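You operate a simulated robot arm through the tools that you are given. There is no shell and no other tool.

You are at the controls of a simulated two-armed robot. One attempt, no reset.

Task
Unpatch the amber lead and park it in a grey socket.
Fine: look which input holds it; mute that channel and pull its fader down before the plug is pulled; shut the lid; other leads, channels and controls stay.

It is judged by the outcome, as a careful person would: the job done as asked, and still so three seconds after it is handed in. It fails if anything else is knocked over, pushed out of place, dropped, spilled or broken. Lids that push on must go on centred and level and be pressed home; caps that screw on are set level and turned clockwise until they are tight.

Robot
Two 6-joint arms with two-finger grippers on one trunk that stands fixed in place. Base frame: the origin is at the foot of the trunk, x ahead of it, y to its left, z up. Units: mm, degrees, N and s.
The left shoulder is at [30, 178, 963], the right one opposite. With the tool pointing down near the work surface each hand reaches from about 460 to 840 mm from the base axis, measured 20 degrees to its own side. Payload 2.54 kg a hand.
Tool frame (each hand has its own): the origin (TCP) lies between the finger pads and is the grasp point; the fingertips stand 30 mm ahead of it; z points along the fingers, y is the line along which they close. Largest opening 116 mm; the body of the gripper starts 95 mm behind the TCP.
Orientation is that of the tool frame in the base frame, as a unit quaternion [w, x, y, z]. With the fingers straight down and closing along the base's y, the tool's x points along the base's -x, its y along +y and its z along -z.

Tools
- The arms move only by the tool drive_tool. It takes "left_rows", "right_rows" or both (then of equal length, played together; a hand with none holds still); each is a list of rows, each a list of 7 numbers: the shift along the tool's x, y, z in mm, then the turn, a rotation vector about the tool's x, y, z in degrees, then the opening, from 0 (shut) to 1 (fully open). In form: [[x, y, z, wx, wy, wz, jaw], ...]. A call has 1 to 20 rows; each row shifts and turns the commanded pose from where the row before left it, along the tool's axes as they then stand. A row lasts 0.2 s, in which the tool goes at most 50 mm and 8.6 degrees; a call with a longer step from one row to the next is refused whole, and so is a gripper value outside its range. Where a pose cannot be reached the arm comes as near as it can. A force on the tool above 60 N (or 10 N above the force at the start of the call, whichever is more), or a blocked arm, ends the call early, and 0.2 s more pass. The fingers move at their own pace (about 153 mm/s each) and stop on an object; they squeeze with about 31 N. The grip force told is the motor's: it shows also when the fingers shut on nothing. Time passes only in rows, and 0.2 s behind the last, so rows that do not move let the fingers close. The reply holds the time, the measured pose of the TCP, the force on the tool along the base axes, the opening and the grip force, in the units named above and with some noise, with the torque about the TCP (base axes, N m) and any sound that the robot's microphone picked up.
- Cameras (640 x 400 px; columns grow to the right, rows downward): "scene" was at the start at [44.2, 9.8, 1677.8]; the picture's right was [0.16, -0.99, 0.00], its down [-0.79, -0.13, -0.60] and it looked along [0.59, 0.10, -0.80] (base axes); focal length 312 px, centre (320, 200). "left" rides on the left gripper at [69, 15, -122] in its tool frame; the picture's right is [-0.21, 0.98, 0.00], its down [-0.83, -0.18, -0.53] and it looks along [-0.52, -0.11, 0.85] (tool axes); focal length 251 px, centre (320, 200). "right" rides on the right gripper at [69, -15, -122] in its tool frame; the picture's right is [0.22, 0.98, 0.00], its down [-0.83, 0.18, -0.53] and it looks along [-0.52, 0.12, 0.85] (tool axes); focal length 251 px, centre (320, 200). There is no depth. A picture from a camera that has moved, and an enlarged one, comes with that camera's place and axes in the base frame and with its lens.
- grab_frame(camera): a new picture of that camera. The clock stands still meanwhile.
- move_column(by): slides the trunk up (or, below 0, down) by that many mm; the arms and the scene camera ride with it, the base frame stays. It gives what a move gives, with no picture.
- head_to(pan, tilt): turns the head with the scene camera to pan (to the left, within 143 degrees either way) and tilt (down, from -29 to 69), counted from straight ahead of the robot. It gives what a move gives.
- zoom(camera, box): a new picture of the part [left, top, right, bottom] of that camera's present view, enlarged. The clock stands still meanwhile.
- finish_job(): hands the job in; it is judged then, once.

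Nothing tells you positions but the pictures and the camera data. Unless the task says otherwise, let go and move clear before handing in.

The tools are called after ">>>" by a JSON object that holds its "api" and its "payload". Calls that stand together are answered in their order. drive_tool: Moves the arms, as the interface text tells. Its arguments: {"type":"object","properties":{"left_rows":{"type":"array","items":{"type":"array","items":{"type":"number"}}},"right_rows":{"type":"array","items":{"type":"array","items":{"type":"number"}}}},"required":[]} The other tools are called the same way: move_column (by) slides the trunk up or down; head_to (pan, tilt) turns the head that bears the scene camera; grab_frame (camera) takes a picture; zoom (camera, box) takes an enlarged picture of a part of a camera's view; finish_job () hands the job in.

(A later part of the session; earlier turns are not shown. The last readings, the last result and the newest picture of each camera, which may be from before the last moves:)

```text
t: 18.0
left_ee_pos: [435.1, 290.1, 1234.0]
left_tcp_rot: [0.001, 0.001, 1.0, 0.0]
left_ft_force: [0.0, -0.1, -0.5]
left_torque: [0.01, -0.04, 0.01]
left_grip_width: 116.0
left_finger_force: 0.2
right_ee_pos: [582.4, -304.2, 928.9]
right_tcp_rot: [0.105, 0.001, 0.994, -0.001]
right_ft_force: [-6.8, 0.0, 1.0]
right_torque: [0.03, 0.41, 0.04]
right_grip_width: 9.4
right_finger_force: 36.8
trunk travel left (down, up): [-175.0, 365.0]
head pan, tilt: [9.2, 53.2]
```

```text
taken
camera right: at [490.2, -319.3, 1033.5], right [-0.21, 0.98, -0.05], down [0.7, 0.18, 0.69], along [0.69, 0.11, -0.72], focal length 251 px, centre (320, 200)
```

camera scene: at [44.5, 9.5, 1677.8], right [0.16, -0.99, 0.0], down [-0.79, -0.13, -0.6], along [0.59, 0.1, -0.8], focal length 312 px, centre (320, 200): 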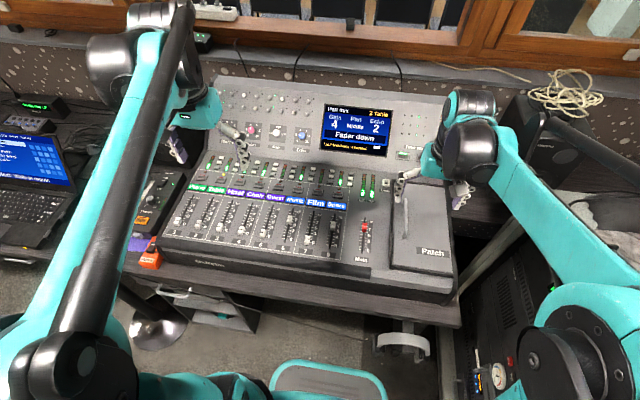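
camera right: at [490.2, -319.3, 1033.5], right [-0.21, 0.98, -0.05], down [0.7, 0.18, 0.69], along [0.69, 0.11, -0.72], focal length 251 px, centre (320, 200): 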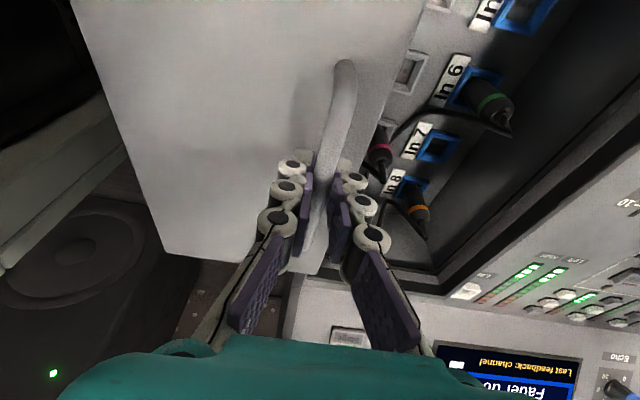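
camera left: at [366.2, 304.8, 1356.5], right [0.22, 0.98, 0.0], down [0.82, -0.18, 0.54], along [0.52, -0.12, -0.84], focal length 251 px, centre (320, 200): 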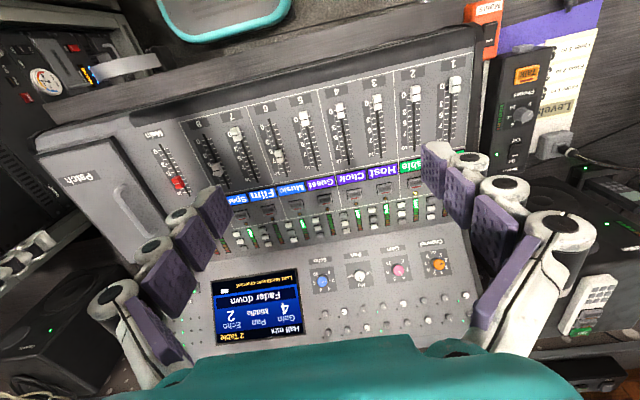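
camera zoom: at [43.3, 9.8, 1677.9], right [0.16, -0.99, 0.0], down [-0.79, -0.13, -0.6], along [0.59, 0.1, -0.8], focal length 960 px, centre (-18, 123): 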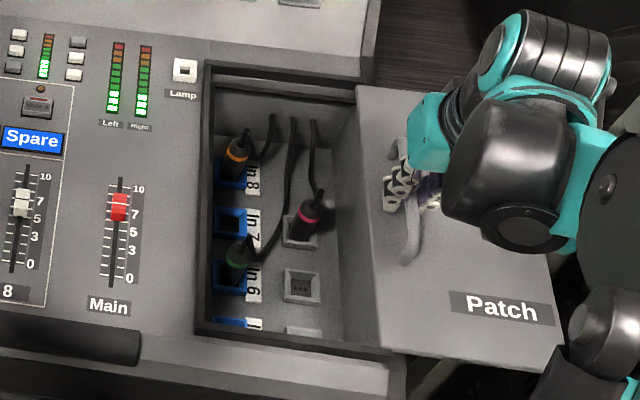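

The recess is now open: an orange-ringed plug in In 8, In 7 empty, green in In 6, and In 5 near the edge, with a pink lead in a grey socket and an empty grey one. I'll let go of the lid and get a better view.

>>> {"api": "drive_tool", "payload": {"right_rows": [[0, 0, 0, 0, 0, 0, 0.15], [0, 0, 0, 0, 0, 0, 0.3], [0, 0, -20, 0, 0, 0, 0.3], [0, 0, -30, 0, 0, 0, 0.3], [0, 0, -40, 0, 0, 0, 0.3], [20, 20, -30, 0, 0, 0, 0.3], [20, 25, -30, 0, 0, 0, 0.3], [0, 0, 0, 0, 0, 0, 0.3]]}}

>>> {"api": "zoom", "payload": {"camera": "scene", "box": [370, 160, 490, 290]}}

>>> {"api": "grab_frame", "payload": {"camera": "right"}}

```text
t: 19.8
left_ee_pos: [436.3, 288.6, 1234.7]
left_tcp_rot: [0.001, 0.001, 1.0, 0.0]
left_ft_force: [-0.4, -0.4, 0.0]
left_torque: [0.02, 0.04, 0.0]
left_grip_width: 115.8
left_finger_force: 0.1
right_ee_pos: [513.5, -259.8, 1066.5]
right_tcp_rot: [0.104, 0.001, 0.995, -0.001]
right_ft_force: [-0.1, -0.2, -0.5]
right_torque: [0.03, 0.0, -0.03]
right_grip_width: 34.9
right_finger_force: 0.0
trunk travel left (down, up): [-175.0, 365.0]
head pan, tilt: [9.2, 53.2]
```

```text
3.08 times, centred on (430, 225) of scene
camera zoom: at [45.6, 9.1, 1677.7], right [0.16, -0.99, 0.0], down [-0.79, -0.13, -0.6], along [0.59, 0.1, -0.8], focal length 960 px, centre (-18, 123)
```

zoom: 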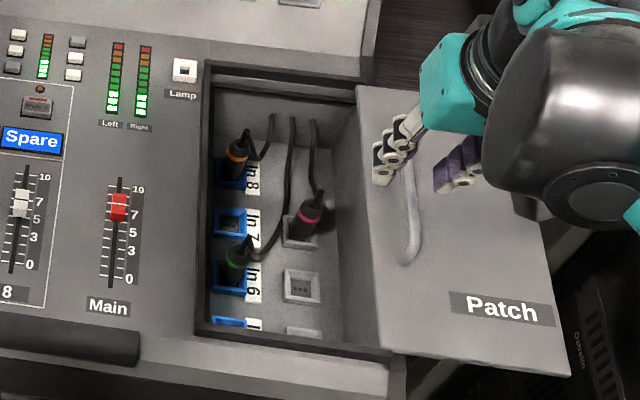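

```text
taken
camera right: at [421.0, -273.4, 1172.1], right [-0.21, 0.98, -0.05], down [0.7, 0.18, 0.69], along [0.69, 0.11, -0.72], focal length 251 px, centre (320, 200)
```

right: 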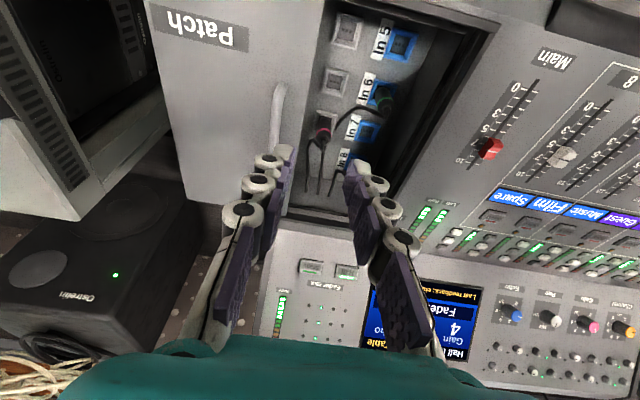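

The lid stays put when released. There are inputs In 5–8 in blue and three grey sockets. I'll zoom in to confirm the labels and colours.

>>> {"api": "zoom", "payload": {"camera": "scene", "box": [390, 175, 460, 265]}}

>>> {"api": "zoom", "payload": {"camera": "right", "box": [270, 0, 470, 220]}}

>>> {"api": "zoom", "payload": {"camera": "scene", "box": [270, 150, 400, 280]}}

```text
4.44 times, centred on (425, 220) of scene
camera zoom: at [45.6, 9.1, 1677.7], right [0.16, -0.99, 0.0], down [-0.79, -0.13, -0.6], along [0.59, 0.1, -0.8], focal length 1386 px, centre (-147, 111)
```

zoom: 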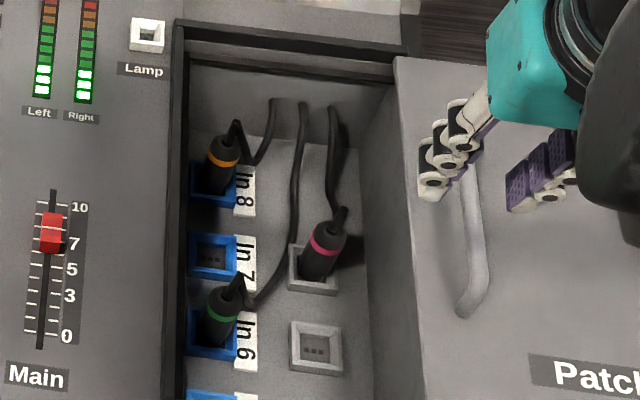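

```text
1.82 times, centred on (370, 110) of right
camera zoom: at [421.0, -273.4, 1172.1], right [-0.21, 0.98, -0.05], down [0.7, 0.18, 0.69], along [0.69, 0.11, -0.72], focal length 457 px, centre (229, 364)
```

zoom: 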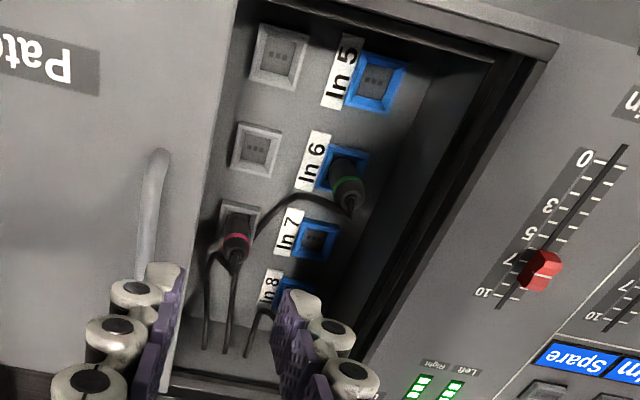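

```text
3.08 times, centred on (335, 215) of scene
camera zoom: at [45.6, 9.1, 1677.7], right [0.16, -0.99, 0.0], down [-0.79, -0.13, -0.6], along [0.59, 0.1, -0.8], focal length 960 px, centre (274, 154)
```

zoom: 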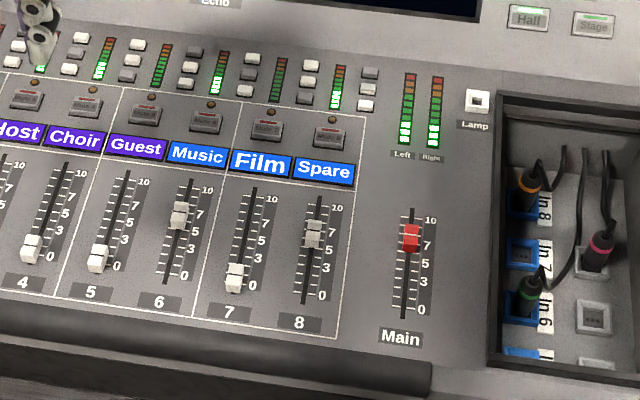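

The amber lead sits in In 8, which is channel 8 "Spare"; its fader is at about 7, and two grey sockets are empty. I'll bring the left hand over channel 8 for a close look at the mute button and fader cap.

>>> {"api": "drive_tool", "payload": {"left_rows": [[-13, -28.6, 29, 0, 0, 0, 0.8], [-13, -28.6, 29, 0, 0, 0, 0.6], [-13, -28.6, 29, 0, 0, 0, 0.4], [-13, -28.6, 29, 0, 0, 0, 0.3], [-13, -28.6, 29, 0, 0, 0, 0.3], [-13, -28.6, 29, 0, 0, 0, 0.3], [-13, -28.6, 29, 0, 0, 0, 0.3], [-13, -28.6, 29, 0, 0, 0, 0.3], [0, 0, 0, 0, -6, 0, 0.3], [0, 0, 0, 0, -6, 0, 0.3], [0, 0, 0, 0, 0, 0, 0.3]]}}

>>> {"api": "grab_frame", "payload": {"camera": "left"}}

>>> {"api": "grab_frame", "payload": {"camera": "scene"}}

```text
t: 22.2
left_ee_pos: [536.8, 61.8, 1003.3]
left_tcp_rot: [0.106, 0.001, 0.994, 0.0]
left_ft_force: [0.2, 0.2, 0.1]
left_torque: [0.03, 0.02, 0.0]
left_grip_width: 34.9
left_finger_force: 0.1
right_ee_pos: [513.2, -257.9, 1067.3]
right_tcp_rot: [0.105, 0.0, 0.994, -0.001]
right_ft_force: [0.0, 0.2, -0.1]
right_torque: [-0.02, 0.02, -0.03]
right_grip_width: 34.7
right_finger_force: 0.0
trunk travel left (down, up): [-175.0, 365.0]
head pan, tilt: [9.2, 53.2]
```

```text
taken
camera left: at [442.7, 77.4, 1108.0], right [0.21, 0.98, 0.04], down [0.69, -0.18, 0.7], along [0.69, -0.12, -0.72], focal length 251 px, centre (320, 200)
```

left: 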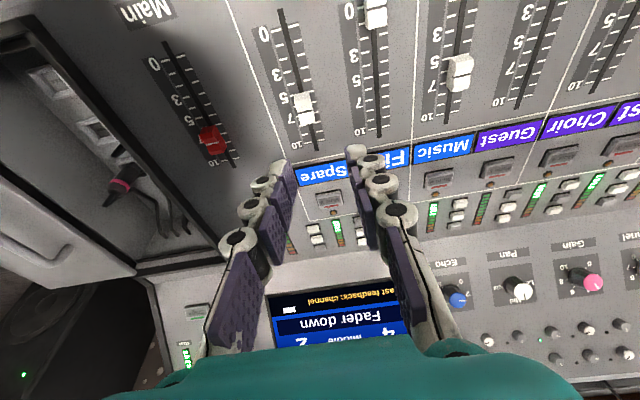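

```text
taken
camera scene: at [44.2, 9.9, 1677.8], right [0.16, -0.99, 0.0], down [-0.79, -0.13, -0.6], along [0.59, 0.1, -0.8], focal length 312 px, centre (320, 200)
```

scene: 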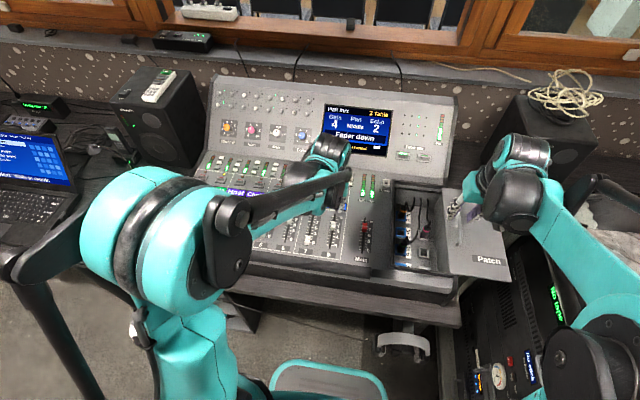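

>>> {"api": "zoom", "payload": {"camera": "left", "box": [230, 60, 430, 260]}}

>>> {"api": "zoom", "payload": {"camera": "left", "box": [280, 140, 400, 260]}}

>>> {"api": "zoom", "payload": {"camera": "left", "box": [380, 100, 640, 260]}}

```text
2.00 times, centred on (330, 160) of left
camera zoom: at [442.7, 77.4, 1108.0], right [0.21, 0.98, 0.04], down [0.69, -0.18, 0.7], along [0.69, -0.12, -0.72], focal length 503 px, centre (300, 280)
```

zoom: 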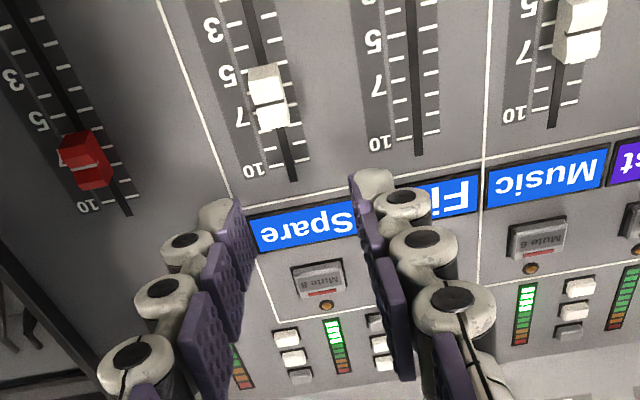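

```text
3.33 times, centred on (340, 200) of left
camera zoom: at [442.7, 77.4, 1108.0], right [0.21, 0.98, 0.04], down [0.69, -0.18, 0.7], along [0.69, -0.12, -0.72], focal length 838 px, centre (253, 200)
```

zoom: 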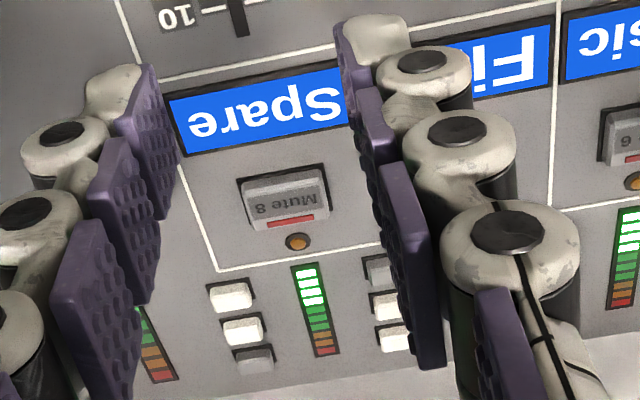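

```text
2.46 times, centred on (510, 180) of left
camera zoom: at [442.7, 77.4, 1108.0], right [0.21, 0.98, 0.04], down [0.69, -0.18, 0.7], along [0.69, -0.12, -0.72], focal length 619 px, centre (-148, 249)
```

zoom: 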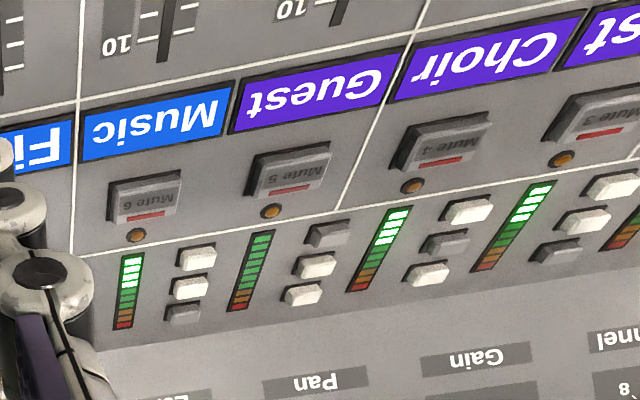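

This is the "Mute 8" button under an unlit LED, at about (641, 55, 905). I'll close the left fingers and bring them over it, stopping about 20 mm above.

>>> {"api": "drive_tool", "payload": {"left_rows": [[-27.2, -2.2, 10, 0, 0, 0, 0.15], [-27.2, -2.2, 20, 0, 0, 0, 0], [-27.2, -2.2, 20, 0, 0, 0, 0], [0, 0, 10, 0, 0, 0, 0], [0, 0, 0, 0, 0, 0, 0]]}}

>>> {"api": "grab_frame", "payload": {"camera": "left"}}

>>> {"api": "zoom", "payload": {"camera": "scene", "box": [290, 150, 390, 220]}}

>>> {"api": "grab_frame", "payload": {"camera": "right"}}

```text
t: 23.4
left_ee_pos: [629.9, 53.8, 961.2]
left_tcp_rot: [0.106, 0.001, 0.994, -0.001]
left_ft_force: [-1.6, -0.3, 0.2]
left_torque: [-0.03, -0.02, 0.0]
left_grip_width: 0.2
left_finger_force: 28.7
right_ee_pos: [513.3, -258.3, 1067.4]
right_tcp_rot: [0.104, 0.001, 0.995, -0.001]
right_ft_force: [0.7, -0.1, -0.2]
right_torque: [0.02, 0.02, -0.02]
right_grip_width: 34.9
right_finger_force: 0.1
trunk travel left (down, up): [-175.0, 365.0]
head pan, tilt: [9.2, 53.2]
```

```text
taken
camera left: at [536.4, 69.8, 1066.5], right [0.21, 0.98, 0.04], down [0.7, -0.18, 0.7], along [0.69, -0.12, -0.72], focal length 251 px, centre (320, 200)
```

left: 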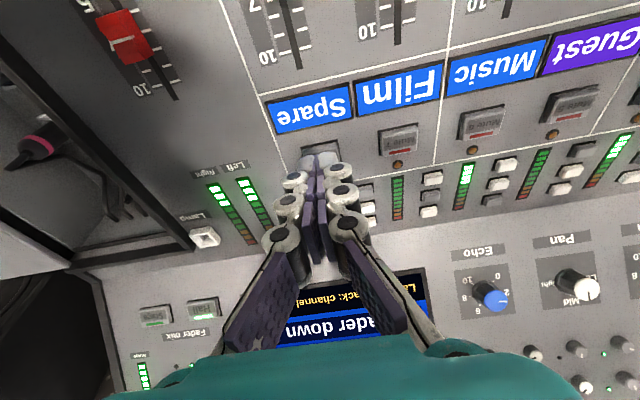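

```text
5.71 times, centred on (340, 185) of scene
camera zoom: at [44.7, 9.7, 1677.8], right [0.16, -0.99, 0.0], down [-0.79, -0.13, -0.6], along [0.59, 0.1, -0.8], focal length 1782 px, centre (206, 286)
```

zoom: 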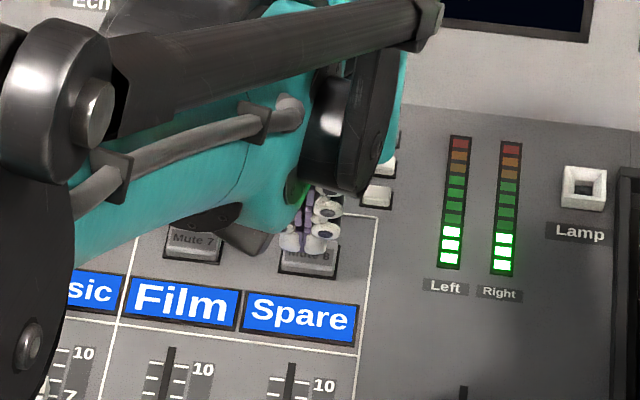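

```text
taken
camera right: at [420.5, -273.2, 1172.1], right [-0.21, 0.98, -0.05], down [0.7, 0.18, 0.69], along [0.69, 0.11, -0.72], focal length 251 px, centre (320, 200)
```

right: 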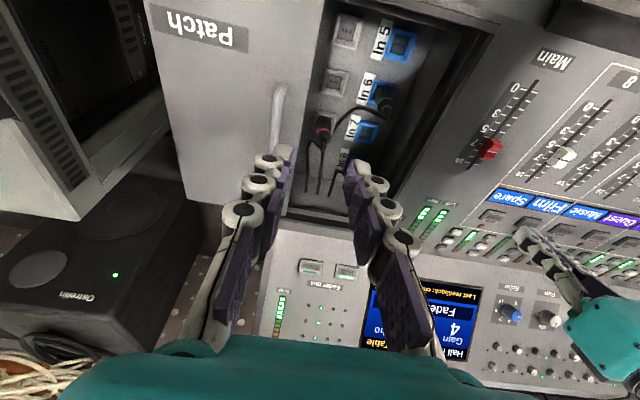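

>>> {"api": "zoom", "payload": {"camera": "left", "box": [260, 110, 400, 220]}}

```text
3.64 times, centred on (330, 165) of left
camera zoom: at [536.4, 69.8, 1066.5], right [0.21, 0.98, 0.04], down [0.7, -0.18, 0.7], along [0.69, -0.12, -0.72], focal length 914 px, centre (284, 327)
```

zoom: 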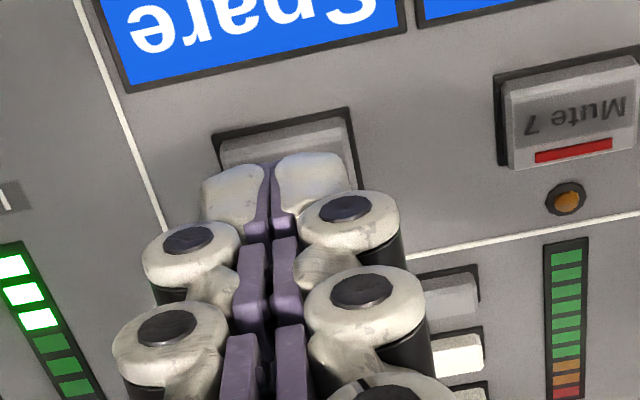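

The fingertips line up with the Mute 8 button. I'll lower to just above it and then press in small steps.

>>> {"api": "drive_tool", "payload": {"left_rows": [[0, 1, 12, 0, 0, 0, 0], [-1, 1, 6, 0, 0, 0, 0], [0, 0, 2, 0, 0, 0, 0], [0, 0, 0, 0, 0, 0, 0]]}}

>>> {"api": "zoom", "payload": {"camera": "left", "box": [260, 110, 400, 220]}}

```text
t: 24.4
left_ee_pos: [634.7, 56.8, 942.4]
left_tcp_rot: [0.106, 0.001, 0.994, 0.0]
left_ft_force: [-0.4, -0.3, 0.4]
left_torque: [-0.01, 0.02, 0.01]
left_grip_width: 0.0
left_finger_force: 27.8
right_ee_pos: [511.9, -258.1, 1068.0]
right_tcp_rot: [0.105, 0.001, 0.994, -0.001]
right_ft_force: [-0.2, 0.2, -0.1]
right_torque: [-0.02, -0.01, 0.01]
right_grip_width: 34.8
right_finger_force: 0.0
trunk travel left (down, up): [-175.0, 365.0]
head pan, tilt: [9.2, 53.2]
```

```text
3.64 times, centred on (330, 165) of left
camera zoom: at [541.3, 72.2, 1046.1], right [0.21, 0.98, 0.04], down [0.7, -0.18, 0.7], along [0.69, -0.12, -0.72], focal length 914 px, centre (284, 327)
```

zoom: 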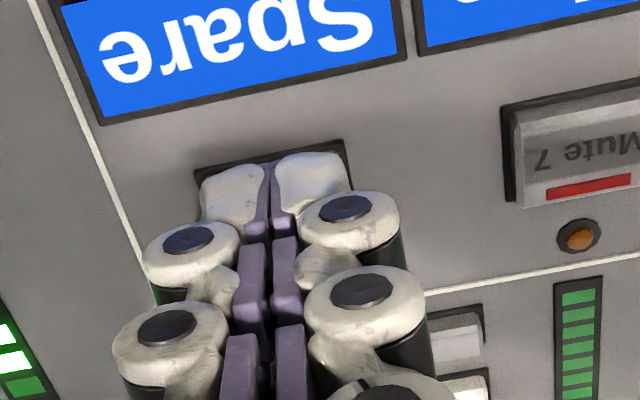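

>>> {"api": "drive_tool", "payload": {"left_rows": [[0, 0, 2, 0, 0, 0, 0], [0, 0, 0, 0, 0, 0, 0]]}}

>>> {"api": "drive_tool", "payload": {"left_rows": [[0, 0, 2, 0, 0, 0, 0], [0, 0, 0, 0, 0, 0, 0]]}}

>>> {"api": "drive_tool", "payload": {"left_rows": [[0, 0, 1.5, 0, 0, 0, 0], [0, 0, 0, 0, 0, 0, 0]]}}

```text
t: 25.0
left_ee_pos: [634.5, 57.8, 939.0]
left_tcp_rot: [0.105, 0.001, 0.995, -0.001]
left_ft_force: [-0.2, -0.3, -0.1]
left_torque: [0.02, 0.03, -0.01]
left_grip_width: 0.0
left_finger_force: 28.7
right_ee_pos: [512.6, -259.5, 1067.5]
right_tcp_rot: [0.104, -0.001, 0.995, -0.001]
right_ft_force: [0.5, -0.4, -1.0]
right_torque: [0.02, -0.01, -0.03]
right_grip_width: 34.7
right_finger_force: 0.1
trunk travel left (down, up): [-175.0, 365.0]
head pan, tilt: [9.2, 53.2]
```

```text
t: 25.6
left_ee_pos: [635.3, 56.3, 937.9]
left_tcp_rot: [0.105, 0.0, 0.994, 0.0]
left_ft_force: [-0.3, -0.4, -0.9]
left_torque: [-0.02, -0.04, -0.01]
left_grip_width: 0.1
left_finger_force: 28.7
right_ee_pos: [512.7, -260.0, 1067.9]
right_tcp_rot: [0.104, 0.0, 0.995, -0.001]
right_ft_force: [-0.2, 1.1, -0.5]
right_torque: [0.02, 0.01, 0.0]
right_grip_width: 34.8
right_finger_force: 0.0
trunk travel left (down, up): [-175.0, 365.0]
head pan, tilt: [9.2, 53.2]
```

```text
t: 26.2
left_ee_pos: [635.2, 56.0, 934.7]
left_tcp_rot: [0.105, 0.001, 0.994, 0.0]
left_ft_force: [0.1, -0.3, 0.1]
left_torque: [-0.01, 0.0, -0.02]
left_grip_width: 0.0
left_finger_force: 28.7
right_ee_pos: [512.7, -259.2, 1067.5]
right_tcp_rot: [0.104, 0.001, 0.995, -0.001]
right_ft_force: [0.3, -0.6, -0.6]
right_torque: [-0.02, 0.02, -0.02]
right_grip_width: 34.8
right_finger_force: 0.0
trunk travel left (down, up): [-175.0, 365.0]
head pan, tilt: [9.2, 53.2]
```

No contact yet with the tips near z ≈ 905. I'll keep stepping down.

>>> {"api": "drive_tool", "payload": {"left_rows": [[0, 0, 1.5, 0, 0, 0, 0], [0, 0, 1.5, 0, 0, 0, 0], [0, 0, 0, 0, 0, 0, 0]]}}

>>> {"api": "zoom", "payload": {"camera": "left", "box": [260, 110, 400, 220]}}

>>> {"api": "zoom", "payload": {"camera": "scene", "box": [290, 150, 390, 220]}}

```text
t: 27.0
left_ee_pos: [637.3, 56.3, 932.2]
left_tcp_rot: [0.105, 0.002, 0.994, 0.0]
left_ft_force: [0.0, -0.6, 0.1]
left_torque: [-0.01, -0.04, -0.01]
left_grip_width: 0.0
left_finger_force: 28.7
right_ee_pos: [512.5, -258.5, 1066.5]
right_tcp_rot: [0.104, 0.0, 0.995, -0.001]
right_ft_force: [0.8, 0.4, -0.1]
right_torque: [0.0, 0.02, 0.01]
right_grip_width: 34.4
right_finger_force: 0.0
trunk travel left (down, up): [-175.0, 365.0]
head pan, tilt: [9.2, 53.2]
```

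```text
3.64 times, centred on (330, 165) of left
camera zoom: at [543.0, 72.0, 1038.1], right [0.21, 0.98, 0.04], down [0.7, -0.18, 0.7], along [0.69, -0.12, -0.72], focal length 914 px, centre (284, 327)
```

zoom: 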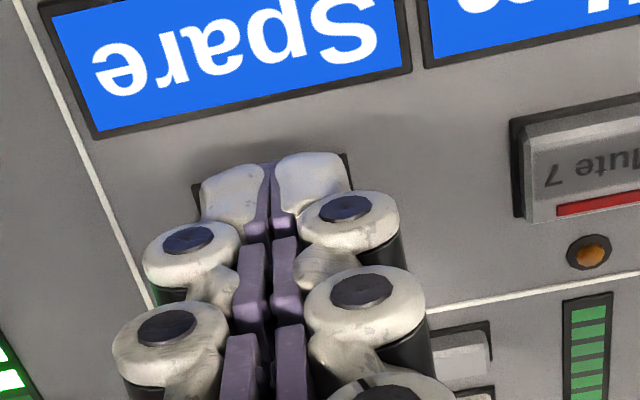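

```text
5.71 times, centred on (340, 185) of scene
camera zoom: at [44.3, 9.7, 1677.8], right [0.16, -0.99, 0.0], down [-0.79, -0.13, -0.6], along [0.59, 0.1, -0.8], focal length 1782 px, centre (206, 286)
```

zoom: 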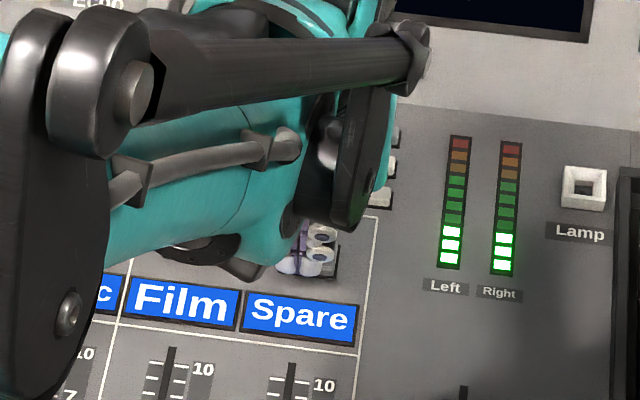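

>>> {"api": "drive_tool", "payload": {"left_rows": [[0, 0, 1.5, 0, 0, 0, 0], [0, 0, 1.5, 0, 0, 0, 0], [0, 0, 0, 0, 0, 0, 0]]}}

>>> {"api": "drive_tool", "payload": {"left_rows": [[0, 0, 1.5, 0, 0, 0, 0], [0, 0, 0, 0, 0, 0, 0]]}}

>>> {"api": "zoom", "payload": {"camera": "left", "box": [260, 110, 400, 220]}}

```text
t: 27.8
left_ee_pos: [637.5, 57.0, 930.5]
left_tcp_rot: [0.106, 0.001, 0.994, 0.0]
left_ft_force: [0.1, -0.7, 0.4]
left_torque: [-0.01, -0.02, 0.01]
left_grip_width: 0.1
left_finger_force: 28.0
right_ee_pos: [513.4, -258.9, 1066.7]
right_tcp_rot: [0.105, 0.001, 0.994, -0.002]
right_ft_force: [1.4, -0.3, 0.4]
right_torque: [0.01, 0.01, -0.02]
right_grip_width: 34.9
right_finger_force: 0.1
trunk travel left (down, up): [-175.0, 365.0]
head pan, tilt: [9.2, 53.2]
```

```text
t: 28.4
left_ee_pos: [638.8, 57.5, 929.4]
left_tcp_rot: [0.105, 0.0, 0.994, 0.001]
left_ft_force: [0.1, 0.4, 0.1]
left_torque: [-0.01, -0.01, -0.03]
left_grip_width: 0.0
left_finger_force: 28.3
right_ee_pos: [512.3, -259.5, 1066.9]
right_tcp_rot: [0.104, 0.001, 0.995, -0.001]
right_ft_force: [-0.1, 0.4, -0.2]
right_torque: [-0.01, -0.03, -0.03]
right_grip_width: 34.9
right_finger_force: 0.0
trunk travel left (down, up): [-175.0, 365.0]
head pan, tilt: [9.2, 53.2]
```

```text
3.64 times, centred on (330, 165) of left
camera zoom: at [544.7, 72.2, 1034.2], right [0.21, 0.98, 0.04], down [0.7, -0.18, 0.7], along [0.69, -0.12, -0.72], focal length 914 px, centre (284, 327)
```

zoom: 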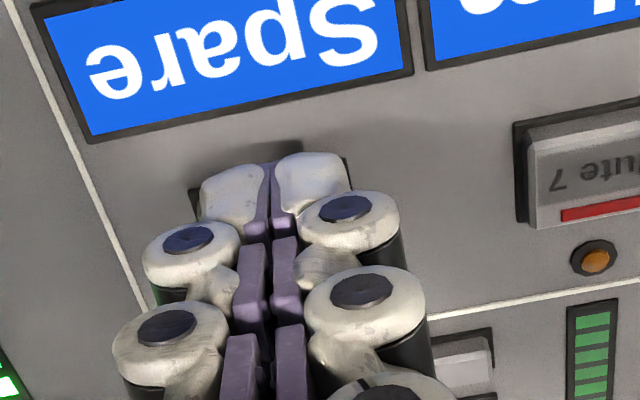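

Still no contact. From the neighbouring button I judge the tips about 5 mm too near the front edge, so I'll shift forward a little and go on.

>>> {"api": "drive_tool", "payload": {"left_rows": [[-4, 1, 0, 0, 0, 0, 0], [0, 0, 1.5, 0, 0, 0, 0], [0, 0, 0, 0, 0, 0, 0]]}}

>>> {"api": "drive_tool", "payload": {"left_rows": [[0, 0, 1.5, 0, 0, 0, 0], [0, 0, 0, 0, 0, 0, 0]]}}

>>> {"api": "drive_tool", "payload": {"left_rows": [[0, 0, 1, 0, 0, 0, 0], [0, 0, 0, 0, 0, 0, 0]]}}

>>> {"api": "zoom", "payload": {"camera": "left", "box": [260, 110, 400, 220]}}

```text
t: 29.2
left_ee_pos: [642.2, 58.0, 927.7]
left_tcp_rot: [0.105, 0.001, 0.994, -0.001]
left_ft_force: [0.2, -0.3, 0.6]
left_torque: [-0.03, -0.01, -0.02]
left_grip_width: 0.0
left_finger_force: 28.5
right_ee_pos: [513.7, -258.7, 1066.7]
right_tcp_rot: [0.104, 0.0, 0.995, -0.001]
right_ft_force: [1.5, 0.1, 0.1]
right_torque: [-0.02, 0.01, -0.03]
right_grip_width: 34.9
right_finger_force: 0.1
trunk travel left (down, up): [-175.0, 365.0]
head pan, tilt: [9.2, 53.2]
```

```text
t: 29.8
left_ee_pos: [641.4, 58.3, 928.0]
left_tcp_rot: [0.105, 0.001, 0.994, -0.001]
left_ft_force: [0.4, 0.2, -0.2]
left_torque: [0.01, 0.01, -0.04]
left_grip_width: 0.1
left_finger_force: 28.6
right_ee_pos: [513.2, -258.5, 1067.1]
right_tcp_rot: [0.104, 0.0, 0.995, -0.001]
right_ft_force: [0.3, 0.5, -0.5]
right_torque: [-0.02, -0.03, 0.02]
right_grip_width: 34.7
right_finger_force: 0.1
trunk travel left (down, up): [-175.0, 365.0]
head pan, tilt: [9.2, 53.2]
```

```text
t: 30.4
left_ee_pos: [642.8, 57.6, 926.0]
left_tcp_rot: [0.105, 0.001, 0.994, -0.001]
left_ft_force: [0.4, -0.6, -0.4]
left_torque: [-0.01, 0.03, 0.02]
left_grip_width: 0.1
left_finger_force: 27.9
right_ee_pos: [512.9, -258.9, 1066.9]
right_tcp_rot: [0.105, 0.0, 0.994, -0.001]
right_ft_force: [0.1, -0.2, 0.5]
right_torque: [-0.01, -0.01, -0.01]
right_grip_width: 34.7
right_finger_force: 0.1
trunk travel left (down, up): [-175.0, 365.0]
head pan, tilt: [9.2, 53.2]
```

```text
3.64 times, centred on (330, 165) of left
camera zoom: at [549.5, 73.3, 1030.7], right [0.21, 0.98, 0.04], down [0.7, -0.18, 0.7], along [0.69, -0.12, -0.72], focal length 914 px, centre (284, 327)
```

zoom: 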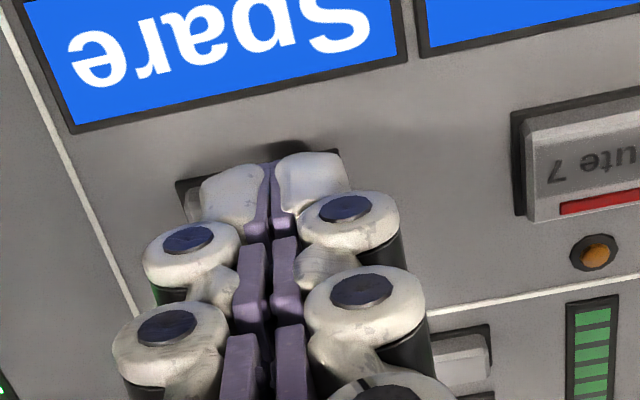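

>>> {"api": "drive_tool", "payload": {"left_rows": [[0, 0, 1.5, 0, 0, 0, 0], [0, 0, 0, 0, 0, 0, 0]]}}

>>> {"api": "drive_tool", "payload": {"left_rows": [[0, 0, 1.5, 0, 0, 0, 0], [0, 0, 0, 0, 0, 0, 0]]}}

>>> {"api": "drive_tool", "payload": {"left_rows": [[0, 0, 1, 0, 0, 0, 0], [0, 0, 0, 0, 0, 0, 0]]}}

>>> {"api": "zoom", "payload": {"camera": "left", "box": [260, 110, 400, 220]}}

```text
t: 31.0
left_ee_pos: [643.5, 56.7, 923.7]
left_tcp_rot: [0.106, 0.001, 0.994, -0.001]
left_ft_force: [0.2, 0.0, -1.1]
left_torque: [0.03, -0.02, -0.01]
left_grip_width: 0.3
left_finger_force: 28.6
right_ee_pos: [513.5, -258.6, 1066.6]
right_tcp_rot: [0.105, 0.0, 0.994, 0.0]
right_ft_force: [-0.1, 0.4, -0.6]
right_torque: [-0.03, -0.01, 0.0]
right_grip_width: 34.7
right_finger_force: 0.1
trunk travel left (down, up): [-175.0, 365.0]
head pan, tilt: [9.2, 53.2]
```

```text
t: 31.6
left_ee_pos: [644.3, 58.6, 923.0]
left_tcp_rot: [0.106, 0.002, 0.994, 0.0]
left_ft_force: [0.2, 0.1, -0.5]
left_torque: [0.0, 0.03, 0.01]
left_grip_width: 0.0
left_finger_force: 28.8
right_ee_pos: [512.7, -259.2, 1067.3]
right_tcp_rot: [0.105, 0.0, 0.994, -0.001]
right_ft_force: [-0.8, -0.4, 0.0]
right_torque: [0.01, 0.0, 0.03]
right_grip_width: 34.7
right_finger_force: 0.1
trunk travel left (down, up): [-175.0, 365.0]
head pan, tilt: [9.2, 53.2]
```

```text
t: 32.2
left_ee_pos: [644.5, 57.5, 921.1]
left_tcp_rot: [0.105, 0.001, 0.994, 0.0]
left_ft_force: [-0.4, 0.6, 0.4]
left_torque: [0.0, -0.02, -0.02]
left_grip_width: 0.0
left_finger_force: 28.3
right_ee_pos: [512.7, -258.6, 1066.9]
right_tcp_rot: [0.104, 0.0, 0.995, 0.0]
right_ft_force: [0.3, 0.4, 0.3]
right_torque: [-0.01, 0.0, -0.01]
right_grip_width: 34.8
right_finger_force: 0.1
trunk travel left (down, up): [-175.0, 365.0]
head pan, tilt: [9.2, 53.2]
```

```text
3.64 times, centred on (330, 165) of left
camera zoom: at [550.1, 72.8, 1026.5], right [0.21, 0.98, 0.04], down [0.7, -0.18, 0.7], along [0.69, -0.12, -0.72], focal length 914 px, centre (284, 327)
```

zoom: 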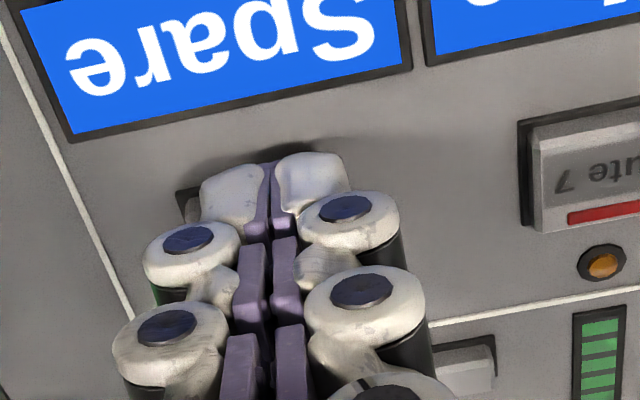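

>>> {"api": "drive_tool", "payload": {"left_rows": [[-1, 0.5, 1.5, 0, 0, 0, 0], [0, 0, 0, 0, 0, 0, 0]]}}

>>> {"api": "drive_tool", "payload": {"left_rows": [[0, 0, 1.5, 0, 0, 0, 0], [0, 0, 0, 0, 0, 0, 0]]}}

>>> {"api": "drive_tool", "payload": {"left_rows": [[0, 0, 1, 0, 0, 0, 0], [0, 0, 0, 0, 0, 0, 0]]}}

>>> {"api": "drive_tool", "payload": {"left_rows": [[0, 0, 1, 0, 0, 0, 0], [0, 0, 0, 0, 0, 0, 0]]}}

>>> {"api": "zoom", "payload": {"camera": "left", "box": [260, 110, 400, 220]}}

```text
t: 32.8
left_ee_pos: [644.1, 58.2, 919.0]
left_tcp_rot: [0.106, 0.001, 0.994, 0.0]
left_ft_force: [0.1, -0.7, 0.3]
left_torque: [0.05, 0.03, -0.01]
left_grip_width: 0.0
left_finger_force: 29.0
right_ee_pos: [513.7, -259.4, 1065.9]
right_tcp_rot: [0.104, 0.0, 0.995, -0.001]
right_ft_force: [0.9, 0.8, -0.1]
right_torque: [0.04, 0.02, 0.01]
right_grip_width: 34.6
right_finger_force: 0.1
trunk travel left (down, up): [-175.0, 365.0]
head pan, tilt: [9.2, 53.2]
```

```text
t: 33.4
left_ee_pos: [645.1, 58.8, 918.7]
left_tcp_rot: [0.105, 0.001, 0.994, 0.001]
left_ft_force: [-1.1, 0.0, -0.7]
left_torque: [-0.02, 0.02, -0.04]
left_grip_width: 0.0
left_finger_force: 28.8
right_ee_pos: [513.2, -258.5, 1066.8]
right_tcp_rot: [0.105, 0.0, 0.994, 0.0]
right_ft_force: [-0.3, 0.2, 0.3]
right_torque: [-0.03, 0.01, -0.01]
right_grip_width: 34.8
right_finger_force: 0.1
trunk travel left (down, up): [-175.0, 365.0]
head pan, tilt: [9.2, 53.2]
```

```text
t: 34.0
left_ee_pos: [645.6, 60.0, 917.5]
left_tcp_rot: [0.105, 0.001, 0.994, 0.0]
left_ft_force: [-0.1, -0.3, -1.0]
left_torque: [-0.01, 0.0, 0.0]
left_grip_width: 0.1
left_finger_force: 28.8
right_ee_pos: [511.9, -258.1, 1067.6]
right_tcp_rot: [0.104, 0.0, 0.995, -0.002]
right_ft_force: [-0.9, 1.1, 1.1]
right_torque: [0.04, 0.01, 0.01]
right_grip_width: 34.6
right_finger_force: 0.2
trunk travel left (down, up): [-175.0, 365.0]
head pan, tilt: [9.2, 53.2]
```

```text
t: 34.6
left_ee_pos: [646.3, 58.9, 916.7]
left_tcp_rot: [0.105, 0.001, 0.994, 0.0]
left_ft_force: [0.7, 0.1, 0.1]
left_torque: [0.01, -0.01, -0.01]
left_grip_width: 0.2
left_finger_force: 28.3
right_ee_pos: [513.0, -258.7, 1067.3]
right_tcp_rot: [0.104, 0.0, 0.995, 0.0]
right_ft_force: [0.0, -0.2, -0.1]
right_torque: [0.04, -0.02, -0.01]
right_grip_width: 34.7
right_finger_force: 0.0
trunk travel left (down, up): [-175.0, 365.0]
head pan, tilt: [9.2, 53.2]
```

```text
3.64 times, centred on (330, 165) of left
camera zoom: at [552.2, 74.5, 1021.9], right [0.21, 0.98, 0.04], down [0.7, -0.18, 0.7], along [0.69, -0.12, -0.72], focal length 914 px, centre (284, 327)
```

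zoom: 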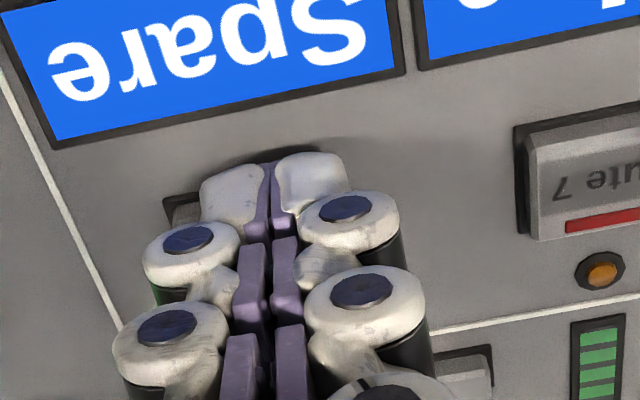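

Still free at tip z ≈ 887. I'll nudge forward 3 mm to stay centred and continue the descent.

>>> {"api": "drive_tool", "payload": {"left_rows": [[-3, -1, 1, 0, 0, 0, 0], [0, 0, 1, 0, 0, 0, 0], [0, 0, 0, 0, 0, 0, 0]]}}

>>> {"api": "drive_tool", "payload": {"left_rows": [[0, 0, 1.5, 0, 0, 0, 0], [0, 0, 0, 0, 0, 0, 0]]}}

>>> {"api": "drive_tool", "payload": {"left_rows": [[0, 0, 1.5, 0, 0, 0, 0], [0, 0, 0, 0, 0, 0, 0]]}}

>>> {"api": "zoom", "payload": {"camera": "left", "box": [260, 110, 400, 220]}}

```text
t: 35.4
left_ee_pos: [648.9, 58.4, 915.7]
left_tcp_rot: [0.106, 0.001, 0.994, 0.0]
left_ft_force: [-0.5, 0.4, 0.7]
left_torque: [0.01, 0.02, 0.0]
left_grip_width: 0.2
left_finger_force: 27.9
right_ee_pos: [512.9, -258.8, 1066.7]
right_tcp_rot: [0.104, 0.001, 0.995, -0.001]
right_ft_force: [0.3, -0.4, -0.4]
right_torque: [0.01, 0.0, -0.02]
right_grip_width: 34.9
right_finger_force: 0.1
trunk travel left (down, up): [-175.0, 365.0]
head pan, tilt: [9.2, 53.2]
```

```text
t: 36.0
left_ee_pos: [648.6, 57.8, 913.8]
left_tcp_rot: [0.105, 0.0, 0.994, -0.001]
left_ft_force: [-0.2, -0.6, 0.4]
left_torque: [0.0, 0.0, 0.01]
left_grip_width: 0.0
left_finger_force: 28.7
right_ee_pos: [513.3, -257.9, 1067.7]
right_tcp_rot: [0.105, 0.0, 0.994, -0.001]
right_ft_force: [0.9, -0.3, 0.3]
right_torque: [0.02, 0.0, 0.0]
right_grip_width: 34.6
right_finger_force: 0.0
trunk travel left (down, up): [-175.0, 365.0]
head pan, tilt: [9.2, 53.2]
```

```text
t: 36.6
left_ee_pos: [649.6, 57.7, 913.5]
left_tcp_rot: [0.105, 0.0, 0.994, 0.0]
left_ft_force: [1.3, 0.8, 0.2]
left_torque: [0.03, -0.02, -0.01]
left_grip_width: 6.0
left_finger_force: 28.4
right_ee_pos: [512.4, -258.4, 1067.9]
right_tcp_rot: [0.105, 0.0, 0.994, 0.0]
right_ft_force: [0.3, 0.2, -0.5]
right_torque: [-0.02, -0.04, 0.01]
right_grip_width: 34.8
right_finger_force: 0.1
trunk travel left (down, up): [-175.0, 365.0]
head pan, tilt: [9.2, 53.2]
heard: click
```

```text
3.64 times, centred on (330, 165) of left
camera zoom: at [556.1, 73.3, 1018.0], right [0.21, 0.98, 0.04], down [0.7, -0.18, 0.7], along [0.69, -0.12, -0.72], focal length 914 px, centre (284, 327)
```

zoom: 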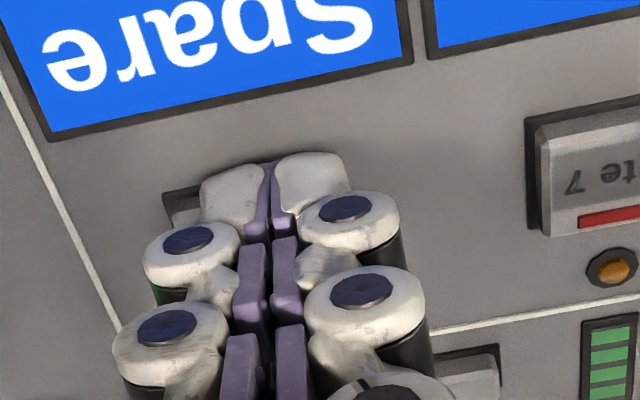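

I heard a click. I'll raise the hand and check the Mute 8 LED.

>>> {"api": "drive_tool", "payload": {"left_rows": [[0, 0, -10, 0, 0, 0, 0], [0, 0, -20, 0, 0, 0, 0], [0, 0, -25, 0, 0, 0, 0], [20, 0, -20, 0, 0, 0, 0], [20, 0, -10, 0, 0, 0, 0], [0, 0, 0, 0, 0, 0, 0.3]]}}

>>> {"api": "grab_frame", "payload": {"camera": "left"}}

>>> {"api": "zoom", "payload": {"camera": "left", "box": [220, 80, 420, 240]}}

>>> {"api": "zoom", "payload": {"camera": "scene", "box": [270, 140, 400, 270]}}

```text
t: 38.0
left_ee_pos: [592.3, 57.3, 987.3]
left_tcp_rot: [0.105, 0.002, 0.995, -0.001]
left_ft_force: [0.5, 0.2, 0.2]
left_torque: [-0.01, 0.01, 0.0]
left_grip_width: 34.9
left_finger_force: 0.1
right_ee_pos: [512.7, -257.7, 1067.3]
right_tcp_rot: [0.105, 0.0, 0.994, -0.001]
right_ft_force: [0.7, 0.0, 0.5]
right_torque: [0.06, 0.0, 0.0]
right_grip_width: 34.8
right_finger_force: 0.1
trunk travel left (down, up): [-175.0, 365.0]
head pan, tilt: [9.2, 53.2]
```

```text
taken
camera left: at [500.0, 72.4, 1092.2], right [0.21, 0.98, 0.04], down [0.7, -0.18, 0.7], along [0.69, -0.12, -0.72], focal length 251 px, centre (320, 200)
```

left: 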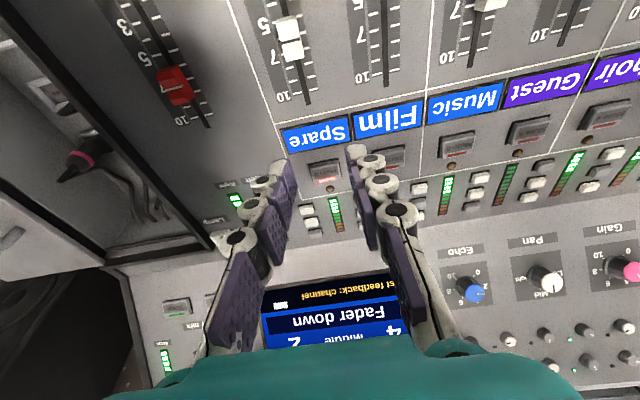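

```text
2.50 times, centred on (320, 160) of left
camera zoom: at [500.0, 72.4, 1092.2], right [0.21, 0.98, 0.04], down [0.7, -0.18, 0.7], along [0.69, -0.12, -0.72], focal length 629 px, centre (320, 300)
```

zoom: 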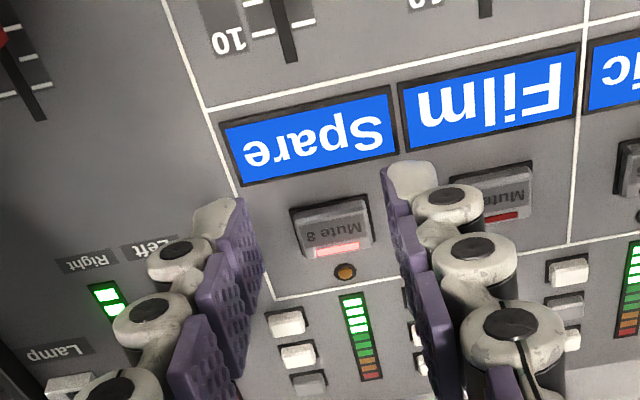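

```text
3.08 times, centred on (335, 205) of scene
camera zoom: at [44.8, 9.7, 1677.8], right [0.16, -0.99, 0.0], down [-0.79, -0.13, -0.6], along [0.59, 0.1, -0.8], focal length 960 px, centre (274, 185)
```

zoom: 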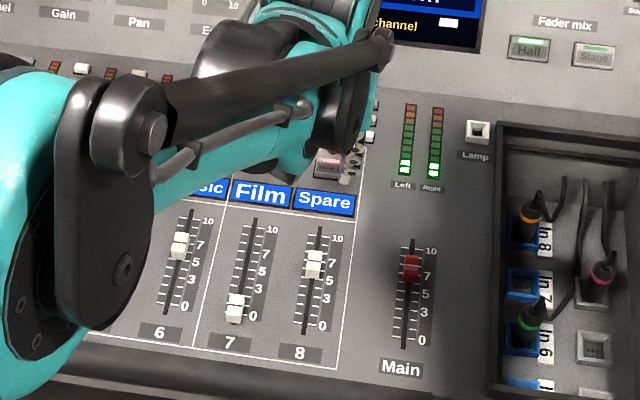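

Mute 8 is now lit and the main level has dropped a little, so channel 8 is muted. Next I'll bring the fingers over the channel 8 fader cap, at about (540, 51).

>>> {"api": "drive_tool", "payload": {"left_rows": [[25, -2, 5, 0, 0, 0, 0.3], [25, -2, 5, 0, 0, 0, 0.3], [25, -2, 10, 0, 0, 0, 0.3], [0, 0, 15, 0, 0, 0, 0.3], [0, 0, 0, 0, 0, 0, 0.3]]}}

>>> {"api": "grab_frame", "payload": {"camera": "left"}}

>>> {"api": "zoom", "payload": {"camera": "left", "box": [240, 80, 400, 220]}}

```text
t: 39.2
left_ee_pos: [524.8, 52.4, 940.0]
left_tcp_rot: [0.105, 0.001, 0.994, 0.0]
left_ft_force: [0.0, -0.3, -0.1]
left_torque: [0.0, -0.02, 0.01]
left_grip_width: 34.7
left_finger_force: 0.0
right_ee_pos: [511.7, -259.3, 1068.2]
right_tcp_rot: [0.104, 0.0, 0.995, -0.001]
right_ft_force: [-1.0, 0.1, 0.7]
right_torque: [-0.02, -0.01, 0.0]
right_grip_width: 34.7
right_finger_force: 0.1
trunk travel left (down, up): [-175.0, 365.0]
head pan, tilt: [9.2, 53.2]
```

```text
taken
camera left: at [431.8, 68.2, 1043.9], right [0.21, 0.98, 0.04], down [0.69, -0.18, 0.7], along [0.69, -0.12, -0.72], focal length 251 px, centre (320, 200)
```

left: 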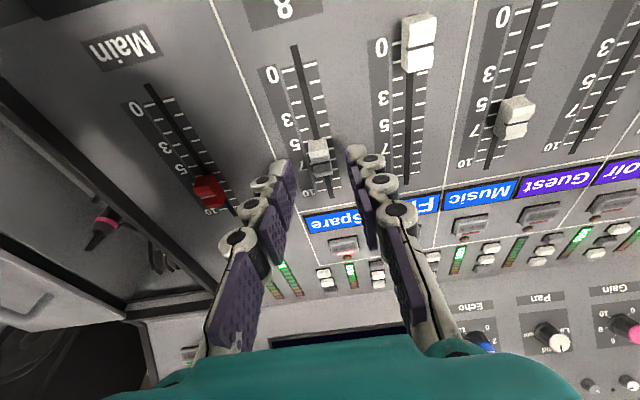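

```text
2.86 times, centred on (320, 150) of left
camera zoom: at [431.8, 68.2, 1043.9], right [0.21, 0.98, 0.04], down [0.69, -0.18, 0.7], along [0.69, -0.12, -0.72], focal length 718 px, centre (320, 343)
```

zoom: 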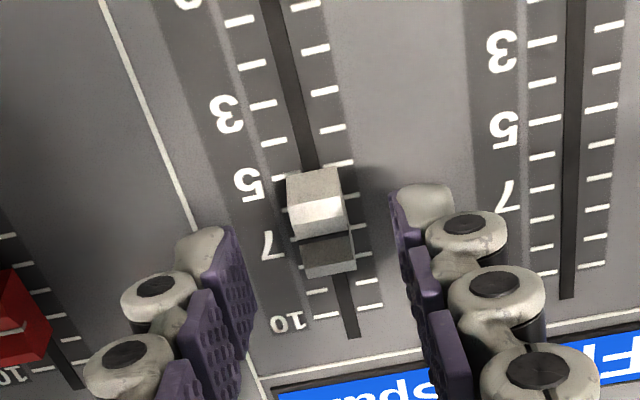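

The fader 8 cap sits right between the fingers laterally, just slightly farther forward. I'll shift forward 8 mm and start descending around it.

>>> {"api": "drive_tool", "payload": {"left_rows": [[-8, 0, 10, 0, 0, 0, 0.3], [0, 0, 12, 0, 0, 0, 0.3], [0, 0, 8, 0, 0, 0, 0.3], [0, 0, 0, 0, 0, 0, 0.3]]}}

>>> {"api": "zoom", "payload": {"camera": "left", "box": [240, 80, 400, 220]}}

```text
t: 40.2
left_ee_pos: [540.9, 52.5, 910.8]
left_tcp_rot: [0.105, 0.001, 0.994, 0.0]
left_ft_force: [0.6, 0.0, 2.7]
left_torque: [0.04, -0.04, -0.02]
left_grip_width: 34.9
left_finger_force: 0.0
right_ee_pos: [513.2, -257.9, 1067.1]
right_tcp_rot: [0.105, 0.0, 0.994, -0.001]
right_ft_force: [0.0, 0.5, -0.2]
right_torque: [0.02, -0.01, 0.0]
right_grip_width: 34.8
right_finger_force: 0.2
trunk travel left (down, up): [-175.0, 365.0]
head pan, tilt: [9.2, 53.2]
```

```text
2.86 times, centred on (320, 150) of left
camera zoom: at [446.4, 67.6, 1016.1], right [0.21, 0.98, 0.04], down [0.69, -0.18, 0.7], along [0.69, -0.12, -0.72], focal length 718 px, centre (320, 343)
```

zoom: 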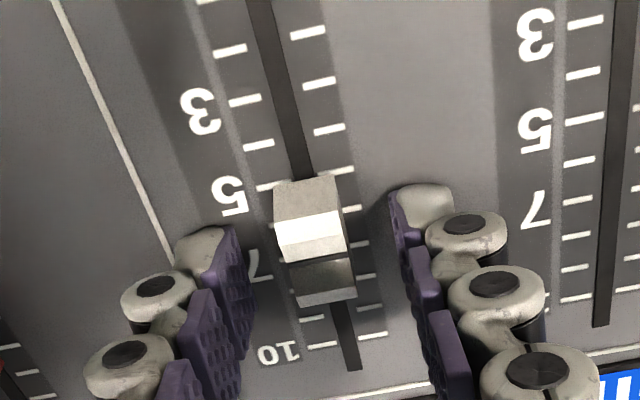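

>>> {"api": "drive_tool", "payload": {"left_rows": [[0, -0.5, 6, 0, 0, 0, 0.3], [0, 0, 5, 0, 0, 0, 0.3], [0, 0, 3, 0, 0, 0, 0.3], [0, 0, 0, 0, 0, 0, 0.3]]}}

>>> {"api": "zoom", "payload": {"camera": "left", "box": [240, 80, 400, 220]}}

```text
t: 40.6
left_ee_pos: [539.8, 52.1, 910.4]
left_tcp_rot: [0.108, 0.001, 0.994, 0.001]
left_ft_force: [-9.9, 0.1, 38.6]
left_torque: [0.0, 0.49, -0.01]
left_grip_width: 41.0
left_finger_force: 4.3
right_ee_pos: [510.9, -259.0, 1069.9]
right_tcp_rot: [0.105, 0.001, 0.994, -0.001]
right_ft_force: [1.5, 0.0, -0.4]
right_torque: [0.01, 0.0, -0.02]
right_grip_width: 34.8
right_finger_force: 0.0
trunk travel left (down, up): [-175.0, 365.0]
head pan, tilt: [9.2, 53.2]
stopped in row 2 (left hand): the force on the tool passed its limit at 78 N (the readings are from after the stop); the commanded pose is now the measured one
```

```text
2.86 times, centred on (320, 150) of left
camera zoom: at [446.1, 67.3, 1014.5], right [0.21, 0.98, 0.05], down [0.69, -0.18, 0.7], along [0.69, -0.12, -0.71], focal length 718 px, centre (320, 343)
```

zoom: 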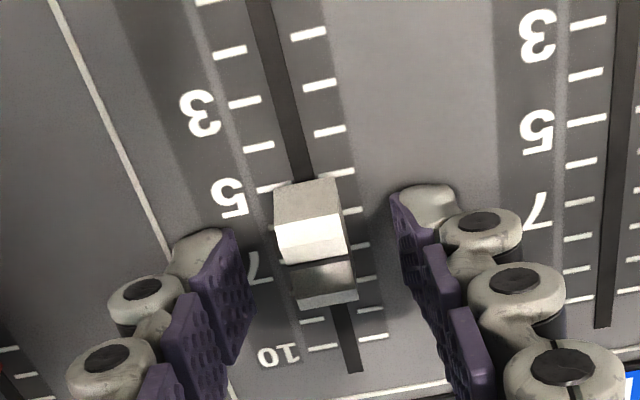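

The fingertips touched the deck beside the fader, so I have the deck height there. I'll lift off 3 mm and close gently on the cap.

>>> {"api": "drive_tool", "payload": {"left_rows": [[0, 0, -1.5, 0, 0, 0, 0.3], [0, 0, -1.5, 0, 0, 0, 0.3], [0, 0, 0, 0, 0, 0, 0.3]]}}

>>> {"api": "drive_tool", "payload": {"left_rows": [[0, 0, 0, 0, 0, 0, 0.2], [0, 0, 0, 0, 0, 0, 0.1], [0, 0, 0, 0, 0, 0, 0.1]]}}

>>> {"api": "zoom", "payload": {"camera": "left", "box": [240, 80, 400, 220]}}

```text
t: 41.4
left_ee_pos: [541.7, 51.7, 910.6]
left_tcp_rot: [0.108, 0.001, 0.994, 0.0]
left_ft_force: [-6.8, -0.2, 10.0]
left_torque: [-0.09, 0.28, -0.01]
left_grip_width: 36.0
left_finger_force: 0.5
right_ee_pos: [512.1, -257.6, 1067.9]
right_tcp_rot: [0.105, 0.0, 0.994, 0.001]
right_ft_force: [0.7, -0.2, -0.4]
right_torque: [0.03, 0.03, 0.04]
right_grip_width: 34.8
right_finger_force: 0.1
trunk travel left (down, up): [-175.0, 365.0]
head pan, tilt: [9.2, 53.2]
```

```text
t: 42.2
left_ee_pos: [543.3, 53.8, 910.6]
left_tcp_rot: [0.107, 0.001, 0.994, 0.0]
left_ft_force: [1.9, 1.3, 4.8]
left_torque: [0.02, -0.19, 0.02]
left_grip_width: 12.5
left_finger_force: 21.7
right_ee_pos: [513.0, -258.4, 1067.6]
right_tcp_rot: [0.105, 0.0, 0.994, -0.001]
right_ft_force: [-1.5, 0.5, 0.0]
right_torque: [0.02, 0.02, 0.02]
right_grip_width: 34.6
right_finger_force: 0.1
trunk travel left (down, up): [-175.0, 365.0]
head pan, tilt: [9.2, 53.2]
```

```text
2.86 times, centred on (320, 150) of left
camera zoom: at [448.5, 68.1, 1014.9], right [0.21, 0.98, 0.05], down [0.69, -0.18, 0.7], along [0.69, -0.12, -0.71], focal length 718 px, centre (320, 343)
```

zoom: 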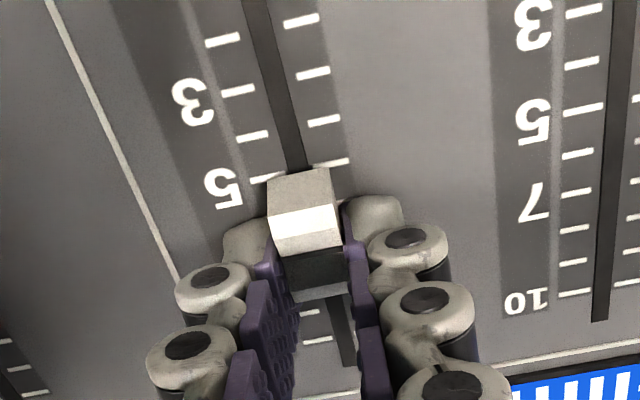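

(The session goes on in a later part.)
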